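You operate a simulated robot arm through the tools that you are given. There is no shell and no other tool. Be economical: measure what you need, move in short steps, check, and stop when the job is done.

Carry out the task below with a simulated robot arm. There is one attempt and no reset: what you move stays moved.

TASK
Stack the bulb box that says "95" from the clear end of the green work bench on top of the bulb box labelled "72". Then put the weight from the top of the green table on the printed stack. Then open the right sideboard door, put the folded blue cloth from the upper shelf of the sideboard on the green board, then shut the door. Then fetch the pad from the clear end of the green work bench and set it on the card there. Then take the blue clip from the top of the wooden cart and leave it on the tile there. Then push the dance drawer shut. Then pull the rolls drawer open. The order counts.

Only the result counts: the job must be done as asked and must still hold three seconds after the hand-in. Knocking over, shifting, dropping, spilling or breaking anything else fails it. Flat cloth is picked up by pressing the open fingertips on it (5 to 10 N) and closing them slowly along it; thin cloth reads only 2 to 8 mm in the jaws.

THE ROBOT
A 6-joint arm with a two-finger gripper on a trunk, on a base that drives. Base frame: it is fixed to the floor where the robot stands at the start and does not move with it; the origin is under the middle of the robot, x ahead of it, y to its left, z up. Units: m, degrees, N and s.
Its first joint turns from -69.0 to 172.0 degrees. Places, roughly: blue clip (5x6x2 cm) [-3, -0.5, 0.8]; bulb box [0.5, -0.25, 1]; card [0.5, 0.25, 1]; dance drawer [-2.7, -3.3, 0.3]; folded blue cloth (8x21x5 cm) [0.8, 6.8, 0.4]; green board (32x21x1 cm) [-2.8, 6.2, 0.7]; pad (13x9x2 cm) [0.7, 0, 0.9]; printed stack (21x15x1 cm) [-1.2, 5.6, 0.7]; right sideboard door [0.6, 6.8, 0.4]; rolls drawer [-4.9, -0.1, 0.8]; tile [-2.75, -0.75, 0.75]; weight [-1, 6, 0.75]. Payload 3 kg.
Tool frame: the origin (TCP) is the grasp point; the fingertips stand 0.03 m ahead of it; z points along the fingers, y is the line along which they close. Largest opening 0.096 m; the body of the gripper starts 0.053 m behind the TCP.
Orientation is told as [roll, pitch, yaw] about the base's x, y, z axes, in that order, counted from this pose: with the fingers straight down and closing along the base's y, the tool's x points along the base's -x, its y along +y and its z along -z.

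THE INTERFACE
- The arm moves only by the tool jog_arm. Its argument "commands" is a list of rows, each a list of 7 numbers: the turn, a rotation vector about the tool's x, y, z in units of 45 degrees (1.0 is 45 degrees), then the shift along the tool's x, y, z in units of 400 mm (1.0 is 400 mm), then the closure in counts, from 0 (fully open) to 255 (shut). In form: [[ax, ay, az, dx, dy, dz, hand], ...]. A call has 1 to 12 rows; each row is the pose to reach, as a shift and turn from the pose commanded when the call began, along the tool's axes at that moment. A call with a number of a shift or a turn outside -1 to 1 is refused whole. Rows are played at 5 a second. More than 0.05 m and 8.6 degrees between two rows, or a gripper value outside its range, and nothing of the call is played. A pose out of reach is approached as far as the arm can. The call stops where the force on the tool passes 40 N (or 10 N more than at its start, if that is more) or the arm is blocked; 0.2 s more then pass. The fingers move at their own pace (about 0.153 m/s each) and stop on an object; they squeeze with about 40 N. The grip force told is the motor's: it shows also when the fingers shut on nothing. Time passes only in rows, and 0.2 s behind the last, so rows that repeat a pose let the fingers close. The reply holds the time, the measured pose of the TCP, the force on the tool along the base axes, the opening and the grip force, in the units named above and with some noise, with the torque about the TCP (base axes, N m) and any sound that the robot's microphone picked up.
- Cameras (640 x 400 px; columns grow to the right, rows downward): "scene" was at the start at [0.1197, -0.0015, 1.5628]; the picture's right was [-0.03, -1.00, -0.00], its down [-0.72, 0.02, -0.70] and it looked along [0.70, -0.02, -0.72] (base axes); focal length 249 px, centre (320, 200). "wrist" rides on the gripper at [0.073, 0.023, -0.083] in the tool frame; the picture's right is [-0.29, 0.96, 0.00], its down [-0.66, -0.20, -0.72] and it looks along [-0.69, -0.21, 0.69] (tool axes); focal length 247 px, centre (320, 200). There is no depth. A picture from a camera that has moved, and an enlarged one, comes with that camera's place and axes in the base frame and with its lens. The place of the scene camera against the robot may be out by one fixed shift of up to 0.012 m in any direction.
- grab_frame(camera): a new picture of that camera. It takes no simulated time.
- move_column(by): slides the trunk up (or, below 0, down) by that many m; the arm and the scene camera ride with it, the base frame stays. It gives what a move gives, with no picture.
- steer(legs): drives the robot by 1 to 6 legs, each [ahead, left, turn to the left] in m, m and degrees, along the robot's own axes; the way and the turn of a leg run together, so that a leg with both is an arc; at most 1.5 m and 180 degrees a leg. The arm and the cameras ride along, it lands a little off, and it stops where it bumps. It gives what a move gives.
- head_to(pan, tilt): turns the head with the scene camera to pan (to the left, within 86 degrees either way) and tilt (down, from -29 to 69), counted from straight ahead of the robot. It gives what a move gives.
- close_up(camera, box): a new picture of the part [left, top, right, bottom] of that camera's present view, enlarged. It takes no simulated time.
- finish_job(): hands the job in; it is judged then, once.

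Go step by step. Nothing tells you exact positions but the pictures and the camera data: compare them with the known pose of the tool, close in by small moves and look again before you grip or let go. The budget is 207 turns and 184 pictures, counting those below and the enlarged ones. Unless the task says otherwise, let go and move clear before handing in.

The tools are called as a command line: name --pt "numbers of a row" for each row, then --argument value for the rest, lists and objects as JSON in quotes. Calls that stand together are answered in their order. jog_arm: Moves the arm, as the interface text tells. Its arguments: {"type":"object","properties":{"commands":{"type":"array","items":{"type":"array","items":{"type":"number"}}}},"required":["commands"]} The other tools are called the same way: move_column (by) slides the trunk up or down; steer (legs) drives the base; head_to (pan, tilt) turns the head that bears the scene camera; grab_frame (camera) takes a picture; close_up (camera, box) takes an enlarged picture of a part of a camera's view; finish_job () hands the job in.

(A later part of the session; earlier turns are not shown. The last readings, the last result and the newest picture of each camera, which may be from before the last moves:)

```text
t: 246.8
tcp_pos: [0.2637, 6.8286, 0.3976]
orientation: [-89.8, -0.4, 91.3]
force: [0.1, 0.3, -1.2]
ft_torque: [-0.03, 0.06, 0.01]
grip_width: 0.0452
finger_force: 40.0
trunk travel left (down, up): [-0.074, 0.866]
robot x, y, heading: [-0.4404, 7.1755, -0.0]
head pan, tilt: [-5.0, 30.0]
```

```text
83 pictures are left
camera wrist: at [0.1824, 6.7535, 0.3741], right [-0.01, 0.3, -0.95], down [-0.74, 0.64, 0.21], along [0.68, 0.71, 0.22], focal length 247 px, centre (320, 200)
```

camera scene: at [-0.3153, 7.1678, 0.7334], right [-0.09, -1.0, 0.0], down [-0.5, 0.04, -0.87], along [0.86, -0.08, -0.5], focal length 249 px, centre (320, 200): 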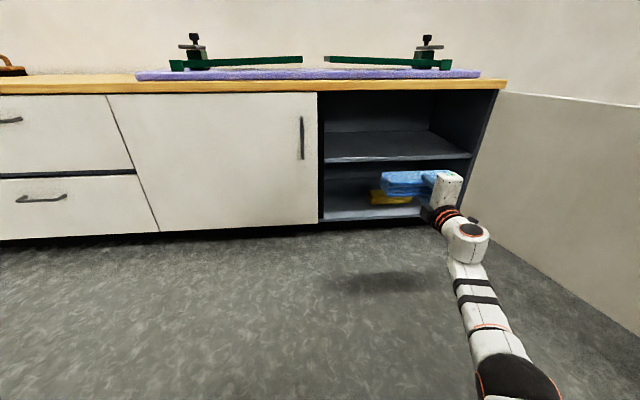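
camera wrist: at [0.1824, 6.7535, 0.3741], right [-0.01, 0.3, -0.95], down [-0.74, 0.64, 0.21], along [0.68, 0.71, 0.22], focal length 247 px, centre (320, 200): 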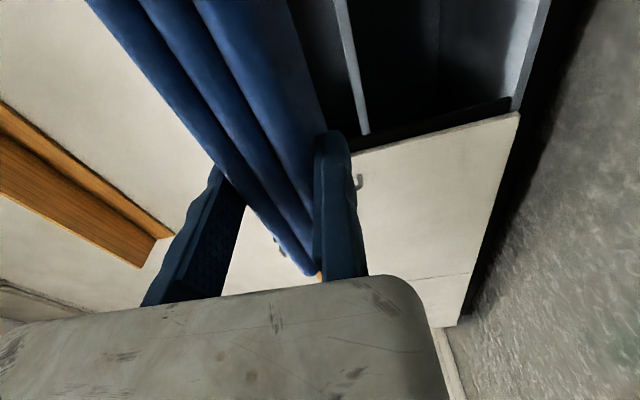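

The cloth is safely held. I raise it and drive around the south of the green table to the trolley where the green board lies, facing it from the east.

move_column --by 0.4

move_column --by 0.2

steer --legs '[[0, -1.15, 0], [0, -1.15, 0], [0, 0, 180], [1.4, 0, 0]]'

head_to --pan -15 --tilt 30

grab_frame --camera "scene"

```text
t: 250.6
tcp_pos: [0.2637, 6.8281, 0.797]
orientation: [-89.8, -0.5, 91.2]
force: [0.0, 0.0, -1.6]
ft_torque: [-0.01, 0.05, 0.0]
grip_width: 0.0448
finger_force: 40.3
trunk travel left (down, up): [-0.474, 0.466]
robot x, y, heading: [-0.4429, 7.175, 0.0]
head pan, tilt: [-5.0, 30.0]
```

```text
t: 252.8
tcp_pos: [0.264, 6.8288, 0.9972]
orientation: [-89.9, -0.4, 91.3]
force: [0.1, -0.9, -1.2]
ft_torque: [-0.04, 0.04, 0.03]
grip_width: 0.0449
finger_force: 40.0
trunk travel left (down, up): [-0.674, 0.266]
robot x, y, heading: [-0.4461, 7.1746, 0.1]
head pan, tilt: [-5.0, 30.0]
```

```text
t: 277.9
tcp_pos: [-2.546, 5.2692, 0.9966]
orientation: [-90.0, -0.4, -89.4]
force: [0.1, 0.0, -0.8]
ft_torque: [0.04, -0.05, 0.02]
grip_width: 0.0453
finger_force: 40.5
trunk travel left (down, up): [-0.674, 0.266]
robot x, y, heading: [-1.8391, 4.9162, 179.0]
head pan, tilt: [-5.0, 30.0]
```

```text
t: 278.6
tcp_pos: [-2.5479, 5.2701, 0.997]
orientation: [-89.9, -0.5, -89.4]
force: [1.1, 0.4, -0.8]
ft_torque: [-0.02, -0.05, -0.04]
grip_width: 0.0452
finger_force: 39.6
trunk travel left (down, up): [-0.674, 0.266]
robot x, y, heading: [-1.8422, 4.9144, 179.3]
head pan, tilt: [-15.0, 30.0]
```

```text
82 pictures are left
camera scene: at [-1.9911, 4.9406, 1.3334], right [0.27, 0.96, 0.0], down [0.48, -0.14, -0.87], along [-0.83, 0.23, -0.5], focal length 249 px, centre (320, 200)
```

scene: 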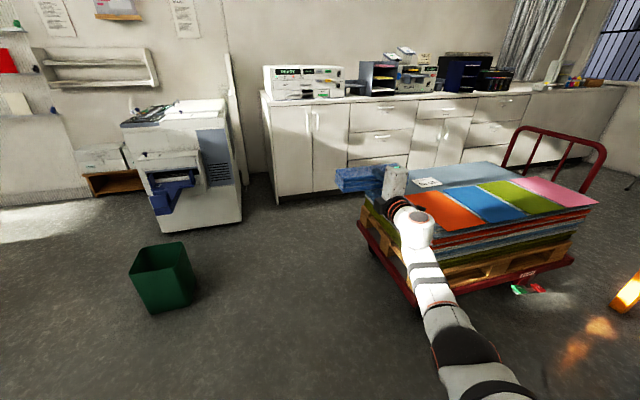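

The lime-green board spans x -2.98..-2.645, y 6.15..6.35 at z≈0.7. I yaw the tool 40° so the cloth will fit diagonally on it, and dip its nose 12°.

jog_arm --pt "0 0.17 0 0 0 0 255" --pt "0 0.34 0 0 0 0 255" --pt "0 0.51 0 0 0 0 255" --pt "0 0.68 0 0 0 0 255" --pt "0 0.85 0 0 0 0 255" --pt "0 0.95 0 0 0 0 255"

jog_arm --pt "-0.14 0 0 0 0 0 255" --pt "-0.27 0 0 0 0 0 255"

grab_frame --camera "scene"

```text
t: 280.0
tcp_pos: [-2.5588, 5.2921, 0.9957]
orientation: [-89.7, -0.3, -108.2]
force: [-0.3, -0.8, -1.8]
ft_torque: [-0.01, -0.04, 0.01]
grip_width: 0.045
finger_force: 39.8
out of reach, approached as far as the arm can: row 2, 3, 4, 5, 6
trunk travel left (down, up): [-0.674, 0.266]
robot x, y, heading: [-1.841, 4.9136, 179.0]
head pan, tilt: [-15.0, 30.0]
```

```text
t: 280.6
tcp_pos: [-2.5592, 5.2917, 0.9937]
orientation: [-77.6, -0.4, -108.0]
force: [-0.4, 1.0, -0.8]
ft_torque: [0.0, -0.02, 0.0]
grip_width: 0.0452
finger_force: 40.2
trunk travel left (down, up): [-0.674, 0.266]
robot x, y, heading: [-1.8421, 4.9159, 179.2]
head pan, tilt: [-15.0, 30.0]
```

```text
81 pictures are left
camera scene: at [-1.9911, 4.9405, 1.3333], right [0.27, 0.96, 0.0], down [0.48, -0.14, -0.87], along [-0.83, 0.23, -0.5], focal length 249 px, centre (320, 200)
```

scene: 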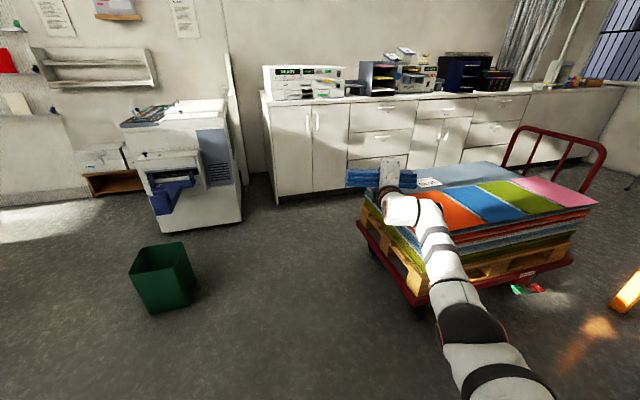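

The yaw stops at about 18°, so I let the base heading supply the rest. I drive to put the cloth above the green board.

steer --legs '[[0, 0, -19], [0.598, -0.546, 0]]'

head_to --pan -30 --tilt 45

grab_frame --camera "scene"

grab_frame --camera "wrist"

```text
t: 286.0
tcp_pos: [-2.7733, 6.2245, 0.9929]
orientation: [-77.6, -0.4, -127.1]
force: [-0.1, 0.4, -0.9]
ft_torque: [-0.07, -0.03, 0.0]
grip_width: 0.0453
finger_force: 40.3
trunk travel left (down, up): [-0.674, 0.266]
robot x, y, heading: [-2.216, 5.6302, 160.3]
head pan, tilt: [-15.0, 30.0]
```

```text
t: 286.8
tcp_pos: [-2.7731, 6.2253, 0.9949]
orientation: [-77.7, -0.4, -127.1]
force: [-0.3, -0.5, -1.7]
ft_torque: [-0.06, -0.01, -0.05]
grip_width: 0.045
finger_force: 40.2
trunk travel left (down, up): [-0.674, 0.266]
robot x, y, heading: [-2.2208, 5.6341, 160.1]
head pan, tilt: [-30.0, 45.0]
```

```text
80 pictures are left
camera scene: at [-2.3299, 5.7134, 1.3108], right [0.76, 0.65, 0.0], down [0.46, -0.54, -0.71], along [-0.46, 0.54, -0.71], focal length 249 px, centre (320, 200)
```

scene: 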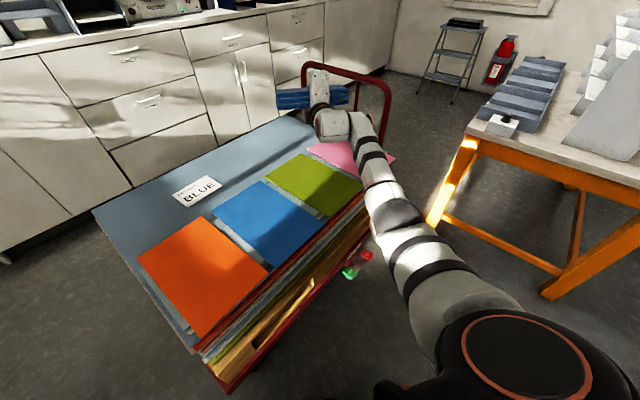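

```text
79 pictures are left
camera wrist: at [-2.6595, 6.2309, 0.9894], right [-0.02, -0.36, -0.93], down [0.13, -0.92, 0.36], along [-0.99, -0.12, 0.06], focal length 247 px, centre (320, 200)
```

wrist: 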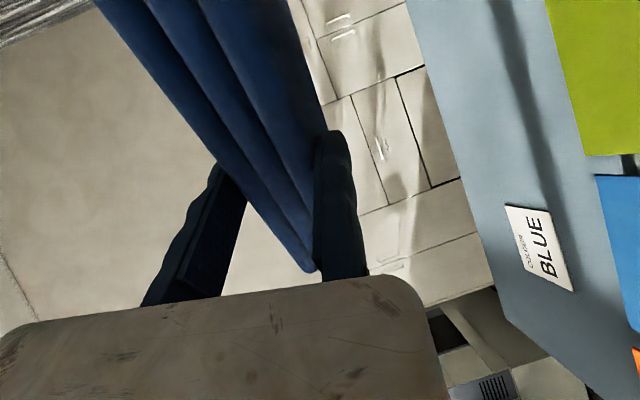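

The cloth is over the green board (centre about (-2.805, 6.236)). I lower to a few cm above and check the view.

move_column --by -0.22

grab_frame --camera "scene"

grab_frame --camera "wrist"

```text
t: 289.1
tcp_pos: [-2.7728, 6.2251, 0.7753]
orientation: [-77.6, -0.4, -127.1]
force: [0.3, -0.4, -0.8]
ft_torque: [-0.01, -0.05, 0.0]
grip_width: 0.0452
finger_force: 40.5
trunk travel left (down, up): [-0.454, 0.486]
robot x, y, heading: [-2.2184, 5.6326, 160.2]
head pan, tilt: [-30.0, 45.0]
```

```text
78 pictures are left
camera scene: at [-2.3297, 5.7133, 1.0908], right [0.76, 0.65, 0.0], down [0.46, -0.54, -0.71], along [-0.46, 0.54, -0.71], focal length 249 px, centre (320, 200)
```

scene: 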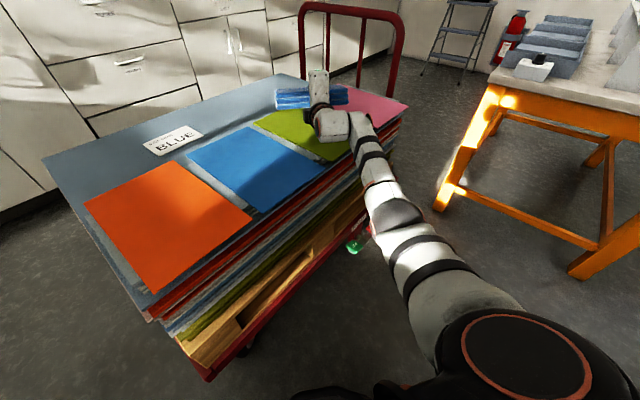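

```text
77 pictures are left
camera wrist: at [-2.6593, 6.2309, 0.7696], right [-0.02, -0.36, -0.93], down [0.13, -0.92, 0.36], along [-0.99, -0.12, 0.06], focal length 247 px, centre (320, 200)
```

wrist: 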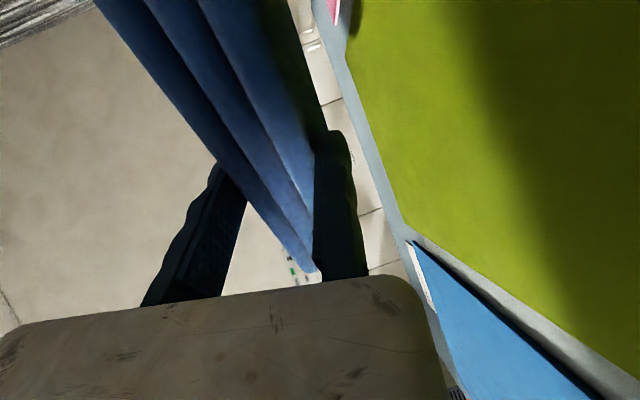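

Board top is z≈0.70. I lower the last centimetres gently.

move_column --by -0.045

jog_arm --pt "0 0 0 0 0.008 0.0017 255" --pt "0 0 0 0 0.015 0.003 255" --pt "0 0 0 0 0.022 0.0047 255"

grab_frame --camera "wrist"

```text
t: 290.0
tcp_pos: [-2.7728, 6.2241, 0.7294]
orientation: [-77.6, -0.4, -127.1]
force: [0.2, 0.9, -0.8]
ft_torque: [-0.01, -0.03, -0.03]
grip_width: 0.0448
finger_force: 39.9
trunk travel left (down, up): [-0.409, 0.531]
robot x, y, heading: [-2.2199, 5.6349, 160.1]
head pan, tilt: [-30.0, 45.0]
```

```text
t: 290.8
tcp_pos: [-2.7725, 6.2243, 0.726]
orientation: [-78.2, -0.2, -127.1]
force: [-3.4, 7.2, 18.0]
ft_torque: [0.3, -1.88, 0.74]
grip_width: 0.0452
finger_force: 40.3
trunk travel left (down, up): [-0.409, 0.531]
robot x, y, heading: [-2.2208, 5.6327, 160.4]
head pan, tilt: [-30.0, 45.0]
```

```text
76 pictures are left
camera wrist: at [-2.6587, 6.23, 0.7207], right [-0.02, -0.36, -0.93], down [0.13, -0.93, 0.35], along [-0.99, -0.12, 0.07], focal length 247 px, centre (320, 200)
```

wrist: 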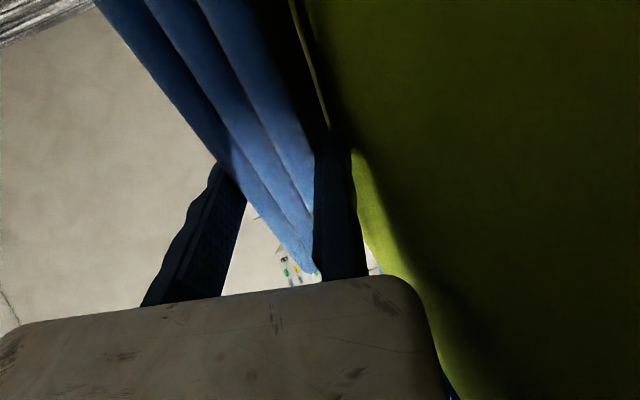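

The far edge rests on the board (18 N). I open and withdraw the lower finger backwards.

jog_arm --pt "0 0 0 0 -0.01 0 240" --pt "0 0 0 0 -0.01 0 120" --pt "0 0 0 0 -0.01 0 0" --pt "0 0 0 0 -0.01 0 0" --pt "0 0 0 0 -0.006 -0.04 0" --pt "0 0 0 0 -0.006 -0.08 0" --pt "0 0 0 0 -0.006 -0.13 0" --pt "0 0 0 0 -0.006 -0.2 0"

grab_frame --camera "scene"

grab_frame --camera "wrist"

```text
t: 292.6
tcp_pos: [-2.705, 6.1828, 0.741]
orientation: [-77.4, -0.5, -126.6]
force: [0.4, 0.4, -0.3]
ft_torque: [0.0, 0.01, 0.0]
grip_width: 0.0959
finger_force: 0.0
out of reach, approached as far as the arm can: row 6, 7, 8
trunk travel left (down, up): [-0.409, 0.531]
robot x, y, heading: [-2.2164, 5.6343, 160.3]
head pan, tilt: [-30.0, 45.0]
```

```text
75 pictures are left
camera scene: at [-2.3293, 5.7131, 1.0458], right [0.76, 0.65, 0.0], down [0.46, -0.54, -0.71], along [-0.46, 0.54, -0.71], focal length 249 px, centre (320, 200)
```

scene: 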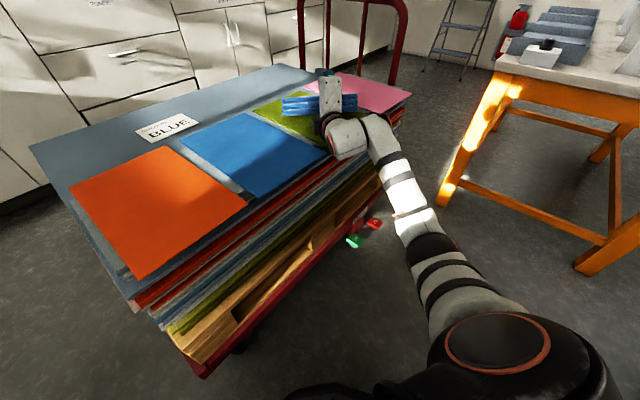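

```text
74 pictures are left
camera wrist: at [-2.5924, 6.19, 0.7364], right [-0.01, -0.37, -0.93], down [0.14, -0.92, 0.36], along [-0.99, -0.12, 0.06], focal length 247 px, centre (320, 200)
```

wrist: 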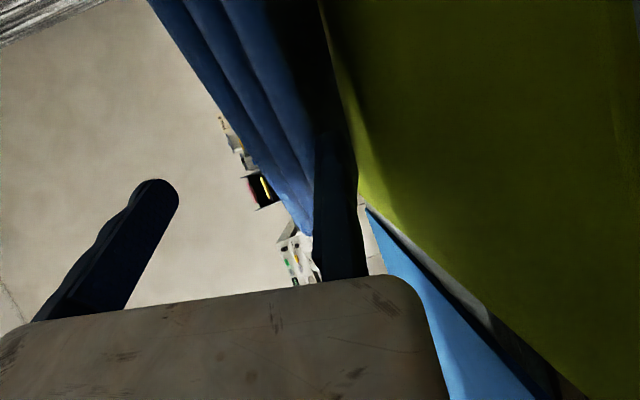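

The finger seems still under the near edge. I lower 1 cm so the cloth lies flatter, then back out horizontally with the base.

move_column --by -0.012

steer --legs '[[-0.076, 0.0245, 0]]'

grab_frame --camera "wrist"

close_up --camera "scene" --box '[200, 40, 440, 200]'

```text
t: 293.2
tcp_pos: [-2.7061, 6.1817, 0.7294]
orientation: [-77.6, -0.5, -126.5]
force: [-0.5, -0.3, 0.1]
ft_torque: [0.0, 0.01, -0.02]
grip_width: 0.0958
finger_force: 0.1
trunk travel left (down, up): [-0.397, 0.543]
robot x, y, heading: [-2.2179, 5.6318, 160.1]
head pan, tilt: [-30.0, 45.0]
```

```text
t: 294.2
tcp_pos: [-2.6424, 6.1336, 0.7292]
orientation: [-77.5, -0.5, -126.6]
force: [-0.1, -0.7, 0.1]
ft_torque: [-0.01, 0.02, -0.02]
grip_width: 0.0963
finger_force: 0.0
trunk travel left (down, up): [-0.397, 0.543]
robot x, y, heading: [-2.1567, 5.5854, 160.2]
head pan, tilt: [-30.0, 45.0]
```

```text
73 pictures are left
camera wrist: at [-2.5287, 6.1409, 0.725], right [-0.01, -0.36, -0.93], down [0.14, -0.92, 0.36], along [-0.99, -0.12, 0.06], focal length 247 px, centre (320, 200)
```

wrist: 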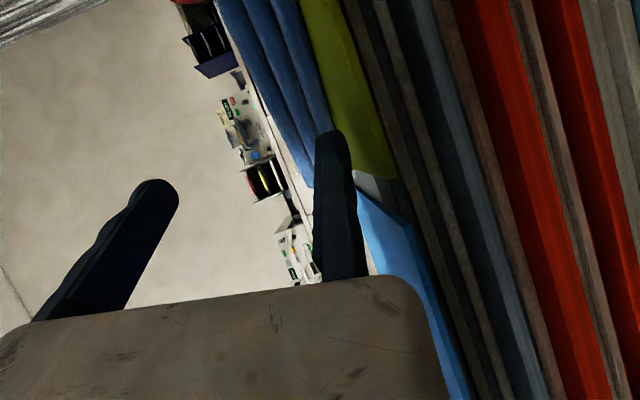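

```text
2.50 times, centred on (320, 120) of scene
camera zoom: at [-2.2651, 5.6636, 1.0339], right [0.76, 0.65, 0.0], down [0.46, -0.54, -0.71], along [-0.46, 0.54, -0.71], focal length 622 px, centre (320, 400)
```

zoom: 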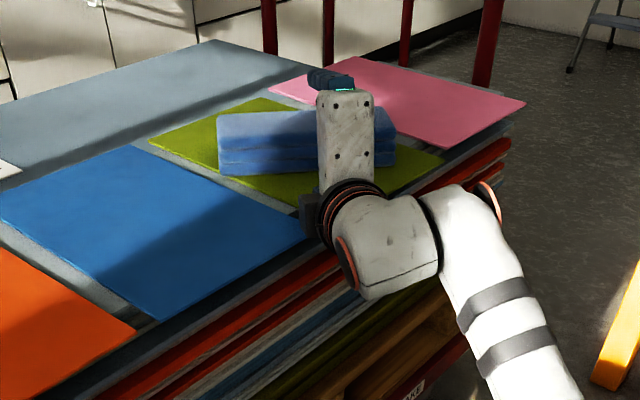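

The cloth lies flat and fully on the green board. I raise the arm, back off, and drive round to the outer face of the open door to push it shut.

move_column --by 0.32

steer --legs '[[-0.25, 0, 0], [0, 0, -57], [-0.682, 0.1575, 0], [-0.21, -0.91, 0], [-0.21, -0.91, 0], [0.45, -0.1, 0]]'

jog_arm --pt "0.14 0 0 0 0 0 255" --pt "0.27 0 0 0 0 0 255"

jog_arm --pt "0 -0.14 0 0 0 0 255" --pt "0 -0.28 0 0 0 0 255" --pt "0 -0.4 0 0 0 0 255"

head_to --pan -20 --tilt 40

grab_frame --camera "scene"

```text
t: 297.4
tcp_pos: [-2.6419, 6.1341, 1.0498]
orientation: [-77.5, -0.5, -126.7]
force: [-0.5, 0.5, 0.1]
ft_torque: [0.03, 0.0, -0.04]
grip_width: 0.096
finger_force: 0.0
trunk travel left (down, up): [-0.717, 0.223]
robot x, y, heading: [-2.1552, 5.5823, 160.2]
head pan, tilt: [-30.0, 45.0]
```

```text
t: 316.6
tcp_pos: [0.1535, 5.9686, 1.0496]
orientation: [-77.4, -0.5, 176.3]
force: [-0.1, 0.3, 0.0]
ft_torque: [0.03, -0.02, 0.02]
grip_width: 0.0961
finger_force: 0.0
trunk travel left (down, up): [-0.717, 0.223]
robot x, y, heading: [-0.0459, 5.2626, 103.0]
head pan, tilt: [-30.0, 45.0]
```

```text
t: 317.2
tcp_pos: [0.1722, 5.9808, 1.0553]
orientation: [-89.3, -0.6, 177.4]
force: [-0.8, 1.0, -0.3]
ft_torque: [-0.02, -0.03, -0.01]
grip_width: 0.0001
finger_force: 33.1
out of reach, approached as far as the arm can: row 1, 2
trunk travel left (down, up): [-0.717, 0.223]
robot x, y, heading: [-0.0412, 5.2632, 103.3]
head pan, tilt: [-30.0, 45.0]
```

```text
t: 318.0
tcp_pos: [0.1726, 5.9808, 1.0541]
orientation: [-89.7, -0.6, -165.9]
force: [0.0, -0.4, 0.0]
ft_torque: [0.01, -0.01, 0.0]
grip_width: 0.0002
finger_force: 33.5
trunk travel left (down, up): [-0.717, 0.223]
robot x, y, heading: [-0.047, 5.2589, 103.1]
head pan, tilt: [-30.0, 45.0]
```

```text
t: 318.7
tcp_pos: [0.1738, 5.9803, 1.0558]
orientation: [-89.8, -0.7, -165.8]
force: [0.0, -0.7, 0.8]
ft_torque: [0.03, 0.01, -0.01]
grip_width: 0.0001
finger_force: 33.2
trunk travel left (down, up): [-0.717, 0.223]
robot x, y, heading: [-0.0444, 5.2637, 102.8]
head pan, tilt: [-20.0, 40.0]
```

```text
71 pictures are left
camera scene: at [-0.056, 5.3954, 1.361], right [0.99, -0.12, 0.0], down [-0.08, -0.64, -0.77], along [0.09, 0.76, -0.64], focal length 249 px, centre (320, 200)
```

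scene: 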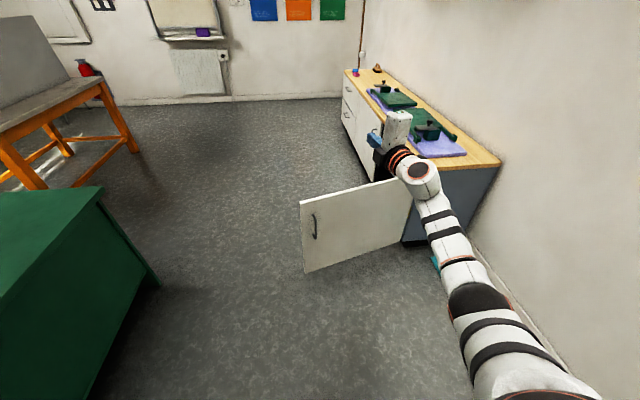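

I lower the closed fingers to handle height and approach the door's outer face.

move_column --by -0.35

move_column --by -0.22

steer --legs '[[0.22, -0.03, 0]]'

grab_frame --camera "scene"

```text
t: 322.1
tcp_pos: [0.1729, 5.9804, 0.7038]
orientation: [-89.8, -0.6, -165.8]
force: [-0.1, -0.6, -0.6]
ft_torque: [-0.01, 0.04, 0.02]
grip_width: 0.0001
finger_force: 32.8
trunk travel left (down, up): [-0.367, 0.573]
robot x, y, heading: [-0.0443, 5.2633, 103.0]
head pan, tilt: [-20.0, 40.0]
```

```text
t: 324.4
tcp_pos: [0.1733, 5.9808, 0.4854]
orientation: [-89.9, -0.6, -165.8]
force: [-0.1, 0.4, -0.2]
ft_torque: [-0.01, -0.03, 0.0]
grip_width: 0.0
finger_force: 33.4
trunk travel left (down, up): [-0.147, 0.793]
robot x, y, heading: [-0.0428, 5.2621, 102.8]
head pan, tilt: [-20.0, 40.0]
```

```text
t: 326.1
tcp_pos: [0.153, 6.2017, 0.4849]
orientation: [-89.8, -0.7, -165.8]
force: [0.2, -0.1, 1.2]
ft_torque: [0.0, 0.01, 0.03]
grip_width: 0.0003
finger_force: 33.5
trunk travel left (down, up): [-0.147, 0.793]
robot x, y, heading: [-0.0636, 5.4791, 103.0]
head pan, tilt: [-20.0, 40.0]
```

```text
70 pictures are left
camera scene: at [-0.0767, 5.6167, 0.791], right [0.99, -0.12, 0.0], down [-0.08, -0.64, -0.77], along [0.09, 0.76, -0.64], focal length 249 px, centre (320, 200)
```

scene: 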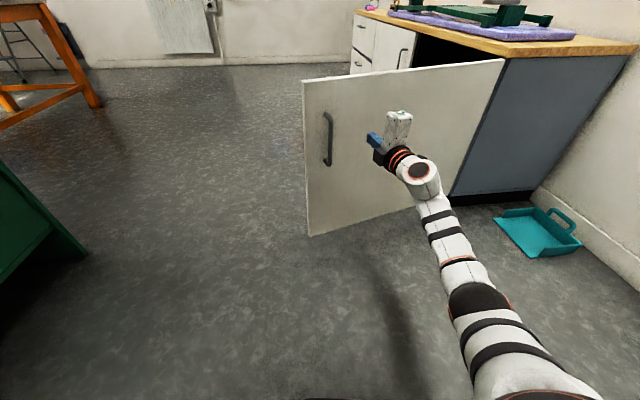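

I make contact and push the door along an arc about its hinge.

steer --legs '[[0.055, 0, 0], [0.305, 0.25, -20], [0.305, 0.25, -20]]'

grab_frame --camera "scene"

```text
t: 331.2
tcp_pos: [0.1291, 6.6043, 0.4853]
orientation: [-89.7, -0.6, 154.7]
force: [0.2, 0.3, 0.3]
ft_torque: [-0.04, -0.03, -0.02]
grip_width: 0.0
finger_force: 32.6
trunk travel left (down, up): [-0.147, 0.793]
robot x, y, heading: [-0.4972, 6.1865, 63.6]
head pan, tilt: [-20.0, 40.0]
```

```text
69 pictures are left
camera scene: at [-0.4238, 6.2912, 0.791], right [0.69, -0.72, 0.0], down [-0.47, -0.44, -0.77], along [0.56, 0.53, -0.64], focal length 249 px, centre (320, 200)
```

scene: 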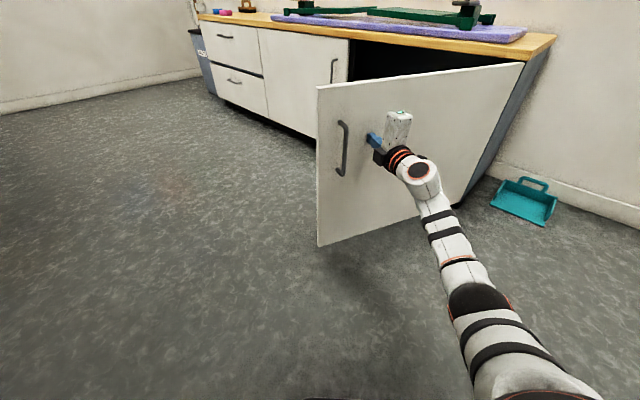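

steer --legs '[[0.312, 0.246, -20], [0.312, 0.246, -20], [0.27, 0.21, -17]]'

grab_frame --camera "scene"

```text
t: 337.6
tcp_pos: [0.5111, 6.9197, 0.4849]
orientation: [-89.9, -0.6, 97.0]
force: [0.7, 0.2, 0.0]
ft_torque: [-0.03, 0.02, -0.03]
grip_width: 0.0
finger_force: 33.2
trunk travel left (down, up): [-0.147, 0.793]
robot x, y, heading: [-0.1772, 7.2227, 6.1]
head pan, tilt: [-20.0, 40.0]
```

```text
68 pictures are left
camera scene: at [-0.054, 7.21, 0.791], right [-0.24, -0.97, 0.0], down [-0.62, 0.16, -0.77], along [0.74, -0.19, -0.64], focal length 249 px, centre (320, 200)
```

scene: 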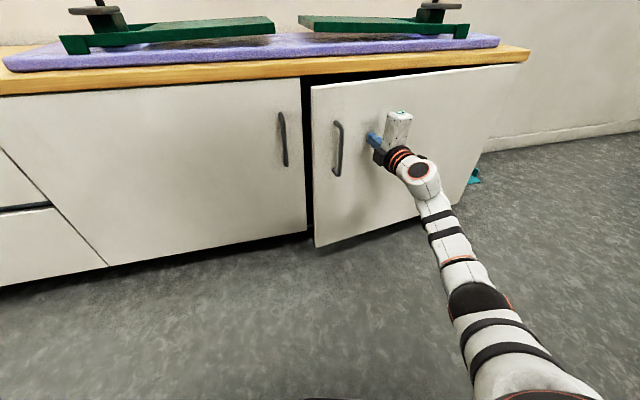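

Nearly shut; about 7 cm of travel remains. I push on and then check.

steer --legs '[[0.05, 0.03, -6], [0.02, 0, 0]]'

jog_arm --pt "0 0 0 0 0 0.01 255" --pt "0 0 0 0 0 0.02 255" --pt "0 0 0 0 0 0.03 255" --pt "0 0 0 0 0 0.04 255" --pt "0 0 0 0 0 0.05 255"

grab_frame --camera "scene"

```text
t: 338.9
tcp_pos: [0.5448, 6.8835, 0.4846]
orientation: [-89.8, -0.6, 91.2]
force: [0.2, 0.3, 0.6]
ft_torque: [-0.04, 0.02, 0.04]
grip_width: 0.0
finger_force: 32.8
trunk travel left (down, up): [-0.147, 0.793]
robot x, y, heading: [-0.1034, 7.2571, 0.1]
head pan, tilt: [-20.0, 40.0]
```

```text
t: 340.1
tcp_pos: [0.5643, 6.8839, 0.4863]
orientation: [-89.7, -0.6, 91.2]
force: [0.0, -0.1, -0.5]
ft_torque: [0.0, 0.02, 0.0]
grip_width: 0.0
finger_force: 33.1
trunk travel left (down, up): [-0.147, 0.793]
robot x, y, heading: [-0.1084, 7.2552, -0.1]
head pan, tilt: [-20.0, 40.0]
```

```text
67 pictures are left
camera scene: at [0.0113, 7.2289, 0.791], right [-0.34, -0.94, 0.0], down [-0.6, 0.22, -0.77], along [0.72, -0.26, -0.64], focal length 249 px, centre (320, 200)
```

scene: 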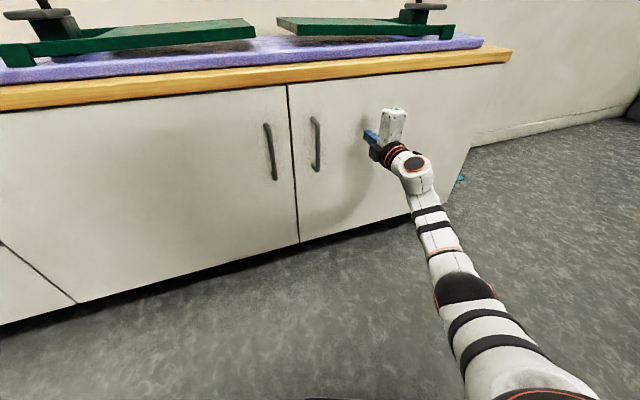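

jog_arm --pt "0 0 0 0 0 0.01 255" --pt "0 0 0 0 0 0.02 255" --pt "0 0 0 0 0 0.03 255" --pt "0 0 0 0 0 0.04 255" --pt "0 0 0 0 0 0.05 255" --pt "0 0 0 0 0 0.06 255" --pt "0 0 0 0 0 0.07 255"

close_up --camera "scene" --box '[220, 40, 520, 260]'

```text
t: 341.6
tcp_pos: [0.5853, 6.8831, 0.4852]
orientation: [-89.7, -0.5, 91.4]
force: [-14.8, 4.8, 3.5]
ft_torque: [0.09, -0.1, -0.02]
grip_width: 0.0061
finger_force: 32.8
trunk travel left (down, up): [-0.147, 0.793]
robot x, y, heading: [-0.1085, 7.2566, 0.1]
head pan, tilt: [-20.0, 40.0]
stopped in row 6: the force on the tool passed its limit at 50 N (the readings are from after the stop); the commanded pose is now the measured one
```

```text
1.82 times, centred on (370, 150) of scene
camera zoom: at [0.0087, 7.2294, 0.7915], right [-0.34, -0.94, 0.0], down [-0.6, 0.22, -0.77], along [0.72, -0.26, -0.64], focal length 453 px, centre (229, 291)
```

zoom: 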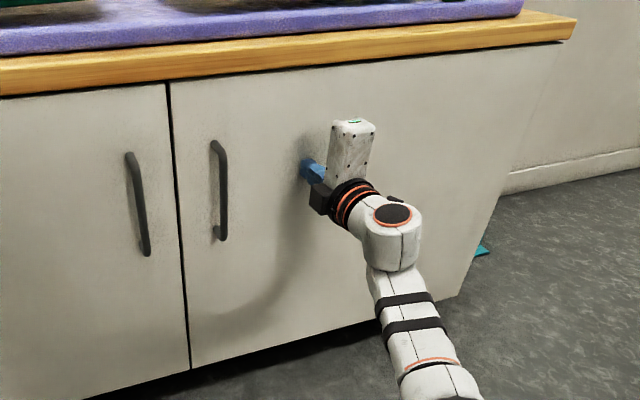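

The door is shut flush. Next is the pad, so I back off, raise the arm, and return the tool to pointing down.

steer --legs '[[-0.35, 0, 0]]'

move_column --by 0.4

move_column --by 0.25

jog_arm --pt "0 0 -0.17 0 0 0 0" --pt "0 0 -0.34 0 0 -0.05 0" --pt "0 0 -0.51 0 0 -0.1 0" --pt "0 0 -0.68 0 0 -0.15 0" --pt "0 0 -0.85 0 0 -0.2 0" --pt "0 0 -1.0 0 0 -0.25 0"

jog_arm --pt "0 0 -0.17 0 0 0 0" --pt "0 0 -0.34 0 0 0 0" --pt "0 0 -0.51 0 0 0 0" --pt "0 0 -0.68 0 0 0 0" --pt "0 0 -0.85 0 0 0 0" --pt "0 0 -1.0 0 0 0 0"

jog_arm --pt "0 0 -0.17 0 0 0 0" --pt "0 0 -0.34 0 0 0 0" --pt "0 0 -0.51 0 0 0 0" --pt "0 0 -0.68 0 0 0 0" --pt "0 0 -0.85 0 0 0 0" --pt "0 0 -1.0 0 0 0 0"

jog_arm --pt "0 0 -0.17 0 0 0 0" --pt "0 0 -0.34 0 0 0 0" --pt "0 0 -0.51 0 0 0 0" --pt "0 0 -0.58 0 0 0 0"

head_to --pan -20 --tilt 35

grab_frame --camera "scene"

```text
t: 343.8
tcp_pos: [0.2372, 6.8835, 0.4832]
orientation: [-89.5, -0.6, 91.3]
force: [1.2, -0.9, 0.4]
ft_torque: [-0.05, 0.02, 0.01]
grip_width: 0.0
finger_force: 33.3
trunk travel left (down, up): [-0.147, 0.793]
robot x, y, heading: [-0.457, 7.2588, -0.1]
head pan, tilt: [-20.0, 40.0]
```

```text
t: 347.6
tcp_pos: [0.2369, 6.8835, 0.8816]
orientation: [-89.6, -0.6, 91.3]
force: [0.3, 0.3, 0.2]
ft_torque: [0.02, -0.02, -0.01]
grip_width: 0.0
finger_force: 32.6
trunk travel left (down, up): [-0.547, 0.393]
robot x, y, heading: [-0.4542, 7.2608, -0.2]
head pan, tilt: [-20.0, 40.0]
```

```text
t: 350.2
tcp_pos: [0.237, 6.8808, 1.1328]
orientation: [-89.5, -0.6, 91.4]
force: [0.5, 0.3, 0.4]
ft_torque: [0.0, 0.03, -0.02]
grip_width: 0.0001
finger_force: 32.8
trunk travel left (down, up): [-0.797, 0.143]
robot x, y, heading: [-0.4609, 7.2545, 0.0]
head pan, tilt: [-20.0, 40.0]
```

```text
t: 351.6
tcp_pos: [0.1364, 6.8808, 1.1336]
orientation: [-89.4, 44.5, 91.8]
force: [-0.6, -0.3, 0.7]
ft_torque: [0.01, 0.01, -0.02]
grip_width: 0.0961
finger_force: 0.1
trunk travel left (down, up): [-0.797, 0.143]
robot x, y, heading: [-0.4602, 7.2554, -0.2]
head pan, tilt: [-20.0, 40.0]
```

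```text
t: 353.0
tcp_pos: [0.1374, 6.8809, 1.1326]
orientation: [-40.9, 89.3, 140.3]
force: [0.0, -0.4, -0.6]
ft_torque: [0.0, -0.02, 0.0]
grip_width: 0.096
finger_force: 0.1
trunk travel left (down, up): [-0.797, 0.143]
robot x, y, heading: [-0.4554, 7.2577, -0.4]
head pan, tilt: [-20.0, 40.0]
```

```text
t: 354.4
tcp_pos: [0.1381, 6.8813, 1.1336]
orientation: [89.3, 45.4, -89.2]
force: [-0.5, 0.2, -1.4]
ft_torque: [-0.01, 0.0, -0.01]
grip_width: 0.096
finger_force: 0.0
trunk travel left (down, up): [-0.797, 0.143]
robot x, y, heading: [-0.4573, 7.2558, -0.1]
head pan, tilt: [-20.0, 40.0]
```

```text
t: 355.4
tcp_pos: [0.1366, 6.881, 1.1333]
orientation: [89.5, 19.4, -89.0]
force: [0.2, -0.5, 0.5]
ft_torque: [-0.02, -0.03, 0.0]
grip_width: 0.0959
finger_force: 0.1
trunk travel left (down, up): [-0.797, 0.143]
robot x, y, heading: [-0.4562, 7.2563, 0.1]
head pan, tilt: [-20.0, 40.0]
```

```text
t: 356.1
tcp_pos: [0.1371, 6.8809, 1.1324]
orientation: [89.6, 19.5, -88.9]
force: [-0.4, 0.7, -0.4]
ft_torque: [0.0, -0.03, 0.0]
grip_width: 0.0962
finger_force: 0.0
trunk travel left (down, up): [-0.797, 0.143]
robot x, y, heading: [-0.4561, 7.2585, 0.2]
head pan, tilt: [-20.0, 35.0]
```

```text
65 pictures are left
camera scene: at [-0.3346, 7.2279, 1.4486], right [-0.34, -0.94, 0.0], down [-0.54, 0.2, -0.82], along [0.77, -0.28, -0.57], focal length 249 px, centre (320, 200)
```

scene: 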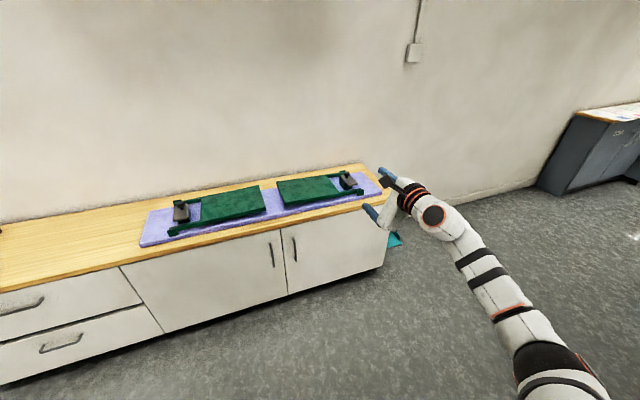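

jog_arm --pt "0.165 -0.057 0 0 0 0 0" --pt "0.33 -0.114 0 0 0 0 0" --pt "0.495 -0.171 0 0 0 0 0" --pt "0.66 -0.228 0 0 0 0 0" --pt "0.82 -0.283 0 0 0 0 0" --pt "0.946 -0.326 0 0 0 0 0"

jog_arm --pt "0.165 -0.057 0 0 0 0 0" --pt "0.33 -0.114 0 0 0 0 0" --pt "0.495 -0.171 0 0 0 0 0" --pt "0.66 -0.228 0 0 0 0 0" --pt "0.82 -0.283 0 0 0 0 0" --pt "0.946 -0.326 0 0 0 0 0"

```text
t: 357.5
tcp_pos: [0.1375, 6.8809, 1.1337]
orientation: [42.5, 13.6, -102.6]
force: [-0.9, 0.2, -1.0]
ft_torque: [-0.01, -0.04, 0.03]
grip_width: 0.096
finger_force: 0.0
trunk travel left (down, up): [-0.797, 0.143]
robot x, y, heading: [-0.4564, 7.257, -0.1]
head pan, tilt: [-20.0, 35.0]
```

```text
t: 358.9
tcp_pos: [0.0761, 6.885, 1.0729]
orientation: [2.1, 2.3, -107.8]
force: [-0.7, 1.1, -0.1]
ft_torque: [-0.02, 0.0, -0.04]
grip_width: 0.096
finger_force: 0.0
out of reach, approached as far as the arm can: row 4, 5, 6
trunk travel left (down, up): [-0.797, 0.143]
robot x, y, heading: [-0.4558, 7.2529, -0.1]
head pan, tilt: [-20.0, 35.0]
```

I trim the tool vertical and drive sideways back to the work bench.

jog_arm --pt "0.047 -0.051 0 -0.015 -0.05 0 0" --pt "0.047 -0.051 0 -0.03 -0.095 0 0"

steer --legs '[[0, -1.5, 0], [0, -1.5, 0], [0, -1.5, 0], [0, -1.5, 0], [0, -0.45, 0]]'

head_to --pan -20 --tilt 35

grab_frame --camera "scene"

```text
t: 359.5
tcp_pos: [0.0622, 6.8687, 1.0561]
orientation: [0.2, 0.5, -107.8]
force: [-0.3, 0.2, 0.0]
ft_torque: [0.03, -0.03, -0.02]
grip_width: 0.0961
finger_force: 0.1
out of reach, approached as far as the arm can: row 1, 2
trunk travel left (down, up): [-0.797, 0.143]
robot x, y, heading: [-0.4589, 7.2561, 0.1]
head pan, tilt: [-20.0, 35.0]
```

```text
t: 390.3
tcp_pos: [0.0976, 0.4354, 1.0535]
orientation: [0.3, 0.5, -106.6]
force: [0.3, -0.3, -0.5]
ft_torque: [-0.01, 0.03, 0.01]
grip_width: 0.096
finger_force: 0.0
trunk travel left (down, up): [-0.797, 0.143]
robot x, y, heading: [-0.4298, 0.8113, 1.0]
head pan, tilt: [-20.0, 35.0]
```

```text
t: 390.9
tcp_pos: [0.0962, 0.4356, 1.0559]
orientation: [0.3, 0.5, -106.8]
force: [-0.5, 0.1, 0.1]
ft_torque: [-0.01, -0.03, -0.03]
grip_width: 0.096
finger_force: 0.2
trunk travel left (down, up): [-0.797, 0.143]
robot x, y, heading: [-0.4281, 0.8143, 0.9]
head pan, tilt: [-20.0, 35.0]
```

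```text
64 pictures are left
camera scene: at [-0.3069, 0.7866, 1.4486], right [-0.33, -0.95, 0.0], down [-0.54, 0.19, -0.82], along [0.77, -0.27, -0.57], focal length 249 px, centre (320, 200)
```

scene: 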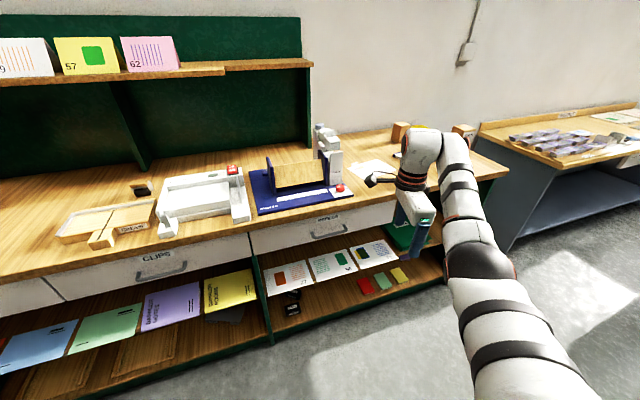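

The arm's elbow is currently low, which would scrape the bench. I try to bring it back to the original elbow-out posture by returning the tool toward its starting yaw and position.

jog_arm --pt "0 0 -0.17 0 0 -0.04 0" --pt "0 0 -0.34 0 0 -0.08 0" --pt "0 0 -0.51 0 0 -0.12 0" --pt "0 0 -0.68 0 0 -0.16 0" --pt "0 0 -0.85 0 0 -0.2 0" --pt "0 0 -1.0 0 0 -0.24 0"

jog_arm --pt "0 0 -0.17 0 0 0 0" --pt "0 0 -0.34 0 0 0 0" --pt "0 0 -0.51 0 0 0 0" --pt "0 0 -0.68 0 0 0 0" --pt "0 0 -0.85 0 0 0 0" --pt "0 0 -1.0 0 0 0 0"

grab_frame --camera "scene"

```text
t: 392.3
tcp_pos: [0.0957, 0.4178, 1.0804]
orientation: [2.7, 0.0, -61.4]
force: [0.2, 0.5, -0.8]
ft_torque: [0.03, 0.02, 0.02]
grip_width: 0.0958
finger_force: 0.1
out of reach, approached as far as the arm can: row 1, 2, 3, 4, 5, 6
trunk travel left (down, up): [-0.797, 0.143]
robot x, y, heading: [-0.4246, 0.8174, 1.1]
head pan, tilt: [-20.0, 35.0]
```

```text
t: 393.7
tcp_pos: [0.1081, 0.4732, 1.0444]
orientation: [0.8, -1.1, -27.9]
force: [-0.2, -0.3, -0.3]
ft_torque: [0.05, -0.01, 0.0]
grip_width: 0.0959
finger_force: 0.1
out of reach, approached as far as the arm can: row 1, 2, 3, 4, 5, 6
trunk travel left (down, up): [-0.797, 0.143]
robot x, y, heading: [-0.4267, 0.8113, 0.8]
head pan, tilt: [-20.0, 35.0]
```

```text
63 pictures are left
camera scene: at [-0.3079, 0.7852, 1.4487], right [-0.33, -0.95, 0.0], down [-0.54, 0.19, -0.82], along [0.77, -0.27, -0.57], focal length 249 px, centre (320, 200)
```

scene: 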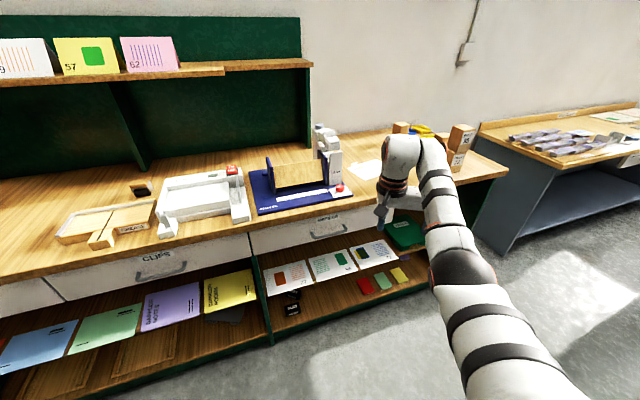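

The posture flipped when the arm was fully stretched earlier, so I back off and stretch it past its limit again with the tool down, then retract, to try to flip it back.

steer --legs '[[-0.35, 0, 0]]'

jog_arm --pt "0 0 0 -0.1 0.05 0 0" --pt "0 0 0 -0.2 0.1 0 0" --pt "0 0 0 -0.3 0.15 0 0" --pt "0 0 0 -0.4 0.2 0 0" --pt "0 0 0 -0.5 0.25 0 0" --pt "0 0 0 -0.6 0.3 0 0"

jog_arm --pt "0 0 0 0.1 -0.05 0 0" --pt "0 0 0 0.2 -0.1 0 0" --pt "0 0 0 0.3 -0.15 0 0" --pt "0 0 0 0.4 -0.2 0 0" --pt "0 0 0 0.5 -0.25 0 0"

grab_frame --camera "scene"

```text
t: 395.9
tcp_pos: [-0.2394, 0.4663, 1.0442]
orientation: [0.7, -1.2, -28.1]
force: [0.2, 0.3, -0.7]
ft_torque: [-0.01, 0.02, -0.01]
grip_width: 0.0959
finger_force: 0.0
trunk travel left (down, up): [-0.797, 0.143]
robot x, y, heading: [-0.7788, 0.8072, 1.1]
head pan, tilt: [-20.0, 35.0]
```

```text
t: 397.3
tcp_pos: [-0.2388, 0.4675, 1.0435]
orientation: [0.7, -1.1, -28.1]
force: [0.0, 0.0, -0.4]
ft_torque: [-0.01, -0.02, 0.0]
grip_width: 0.0961
finger_force: 0.0
out of reach, approached as far as the arm can: row 1, 2, 3, 4, 5, 6
trunk travel left (down, up): [-0.797, 0.143]
robot x, y, heading: [-0.7742, 0.8088, 1.1]
head pan, tilt: [-20.0, 35.0]
```

```text
t: 398.5
tcp_pos: [-0.4146, 0.4686, 1.0423]
orientation: [0.8, -1.1, -28.0]
force: [0.8, -0.5, 0.1]
ft_torque: [0.01, -0.02, 0.02]
grip_width: 0.0962
finger_force: 0.0
out of reach, approached as far as the arm can: row 1, 2, 3, 5
trunk travel left (down, up): [-0.797, 0.143]
robot x, y, heading: [-0.7766, 0.8091, 1.0]
head pan, tilt: [-20.0, 35.0]
```

```text
62 pictures are left
camera scene: at [-0.6534, 0.7809, 1.4486], right [-0.33, -0.94, 0.0], down [-0.54, 0.19, -0.82], along [0.77, -0.27, -0.57], focal length 249 px, centre (320, 200)
```

scene: 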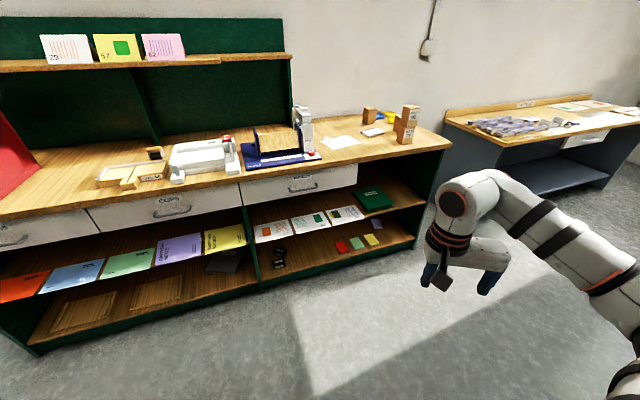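

The elbow is back out to the right. Now I yaw the tool to about −101° relative while extending forward, ready for the pad.

jog_arm --pt "0 0 0.17 -0.045 0.024 0 0" --pt "0 0 0.34 -0.09 0.048 0 0" --pt "0 0 0.51 -0.135 0.072 0 0" --pt "0 0 0.68 -0.18 0.096 0 0" --pt "0 0 0.85 -0.22 0.118 0 0" --pt "0 0 1.0 -0.265 0.141 0 0"

jog_arm --pt "0 0 0.17 0 0 0 0" --pt "0 0 0.34 0 0 0 0" --pt "0 0 0.51 0 0 0 0" --pt "0 0 0.62 0 0 0 0"

grab_frame --camera "scene"

```text
t: 399.9
tcp_pos: [-0.2815, 0.4472, 1.0081]
orientation: [1.1, -0.3, -73.2]
force: [0.3, 0.4, -0.1]
ft_torque: [0.02, 0.04, 0.0]
grip_width: 0.096
finger_force: 0.0
out of reach, approached as far as the arm can: row 2, 3, 4, 5, 6
trunk travel left (down, up): [-0.797, 0.143]
robot x, y, heading: [-0.7769, 0.8061, 1.0]
head pan, tilt: [-20.0, 35.0]
```

```text
t: 400.9
tcp_pos: [-0.2824, 0.4455, 1.0081]
orientation: [1.2, 0.3, -101.2]
force: [0.6, -0.7, -0.7]
ft_torque: [0.01, 0.0, -0.01]
grip_width: 0.096
finger_force: 0.1
trunk travel left (down, up): [-0.797, 0.143]
robot x, y, heading: [-0.7722, 0.8082, 0.9]
head pan, tilt: [-20.0, 35.0]
```

```text
61 pictures are left
camera scene: at [-0.6534, 0.7812, 1.4486], right [-0.33, -0.94, 0.0], down [-0.54, 0.19, -0.82], along [0.77, -0.27, -0.57], focal length 249 px, centre (320, 200)
```

scene: 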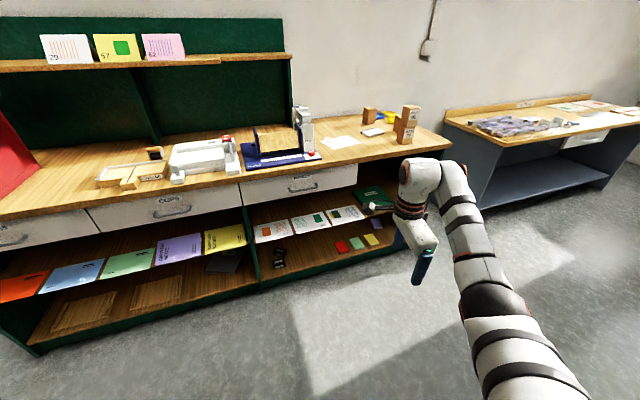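

The elbow went low again at this height. I return to the elbow-out posture, raise the hand relative to the shoulder, and then redo the yaw (as it worked the first time).

jog_arm --pt "0 0 -0.17 0 0 0 0" --pt "0 0 -0.34 0 0 0 0" --pt "0 0 -0.51 0 0 0 0" --pt "0 0 -0.62 0 0 0 0"

jog_arm --pt "0 0 -0.17 0 0 0 0" --pt "0 0 -0.34 0 0 0 0" --pt "0 0 -0.51 0 0 0 0" --pt "0 0 -0.68 0 0 0 0" --pt "0 0 -0.85 0 0 0 0" --pt "0 0 -1.0 0 0 0 0"

jog_arm --pt "0 0 0 0.1 -0.05 0 0" --pt "0 0 0 0.2 -0.1 0 0" --pt "0 0 0 0.3 -0.15 0 0" --pt "0 0 0 0.4 -0.2 0 0"

jog_arm --pt "0 0 0 0 0 -0.1 0" --pt "0 0 0 0 0 -0.2 0" --pt "0 0 0 0 0 -0.3 0" --pt "0 0 0 0 0 -0.4 0"

grab_frame --camera "scene"

```text
t: 401.9
tcp_pos: [-0.2836, 0.446, 1.009]
orientation: [1.3, -0.3, -73.1]
force: [-0.3, -0.6, 0.0]
ft_torque: [-0.02, 0.0, 0.01]
grip_width: 0.0959
finger_force: 0.0
trunk travel left (down, up): [-0.797, 0.143]
robot x, y, heading: [-0.7754, 0.8099, 0.9]
head pan, tilt: [-20.0, 35.0]
```

```text
t: 403.3
tcp_pos: [-0.2846, 0.445, 1.0081]
orientation: [0.7, -1.1, -28.1]
force: [-0.2, -0.3, 0.0]
ft_torque: [0.0, 0.0, -0.03]
grip_width: 0.096
finger_force: 0.1
trunk travel left (down, up): [-0.797, 0.143]
robot x, y, heading: [-0.7782, 0.8092, 0.9]
head pan, tilt: [-20.0, 35.0]
```

```text
t: 404.3
tcp_pos: [-0.4146, 0.4563, 1.007]
orientation: [0.7, -1.0, -28.2]
force: [-0.1, 0.0, 0.0]
ft_torque: [-0.02, 0.03, 0.01]
grip_width: 0.0961
finger_force: 0.0
out of reach, approached as far as the arm can: row 1, 3, 4
trunk travel left (down, up): [-0.797, 0.143]
robot x, y, heading: [-0.7769, 0.8118, 1.1]
head pan, tilt: [-20.0, 35.0]
```

```text
t: 405.3
tcp_pos: [-0.4186, 0.458, 1.1689]
orientation: [0.6, -1.2, -28.1]
force: [-1.2, -0.1, 0.2]
ft_torque: [0.01, -0.01, 0.01]
grip_width: 0.0964
finger_force: 0.1
trunk travel left (down, up): [-0.797, 0.143]
robot x, y, heading: [-0.7787, 0.8078, 1.0]
head pan, tilt: [-20.0, 35.0]
```

```text
60 pictures are left
camera scene: at [-0.6545, 0.7828, 1.4487], right [-0.33, -0.94, 0.0], down [-0.54, 0.19, -0.82], along [0.77, -0.27, -0.57], focal length 249 px, centre (320, 200)
```

scene: 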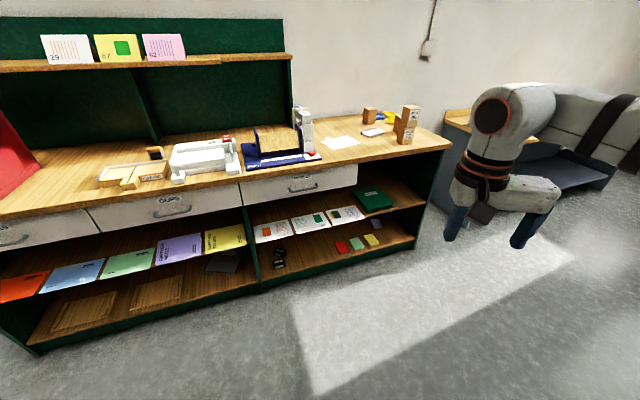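

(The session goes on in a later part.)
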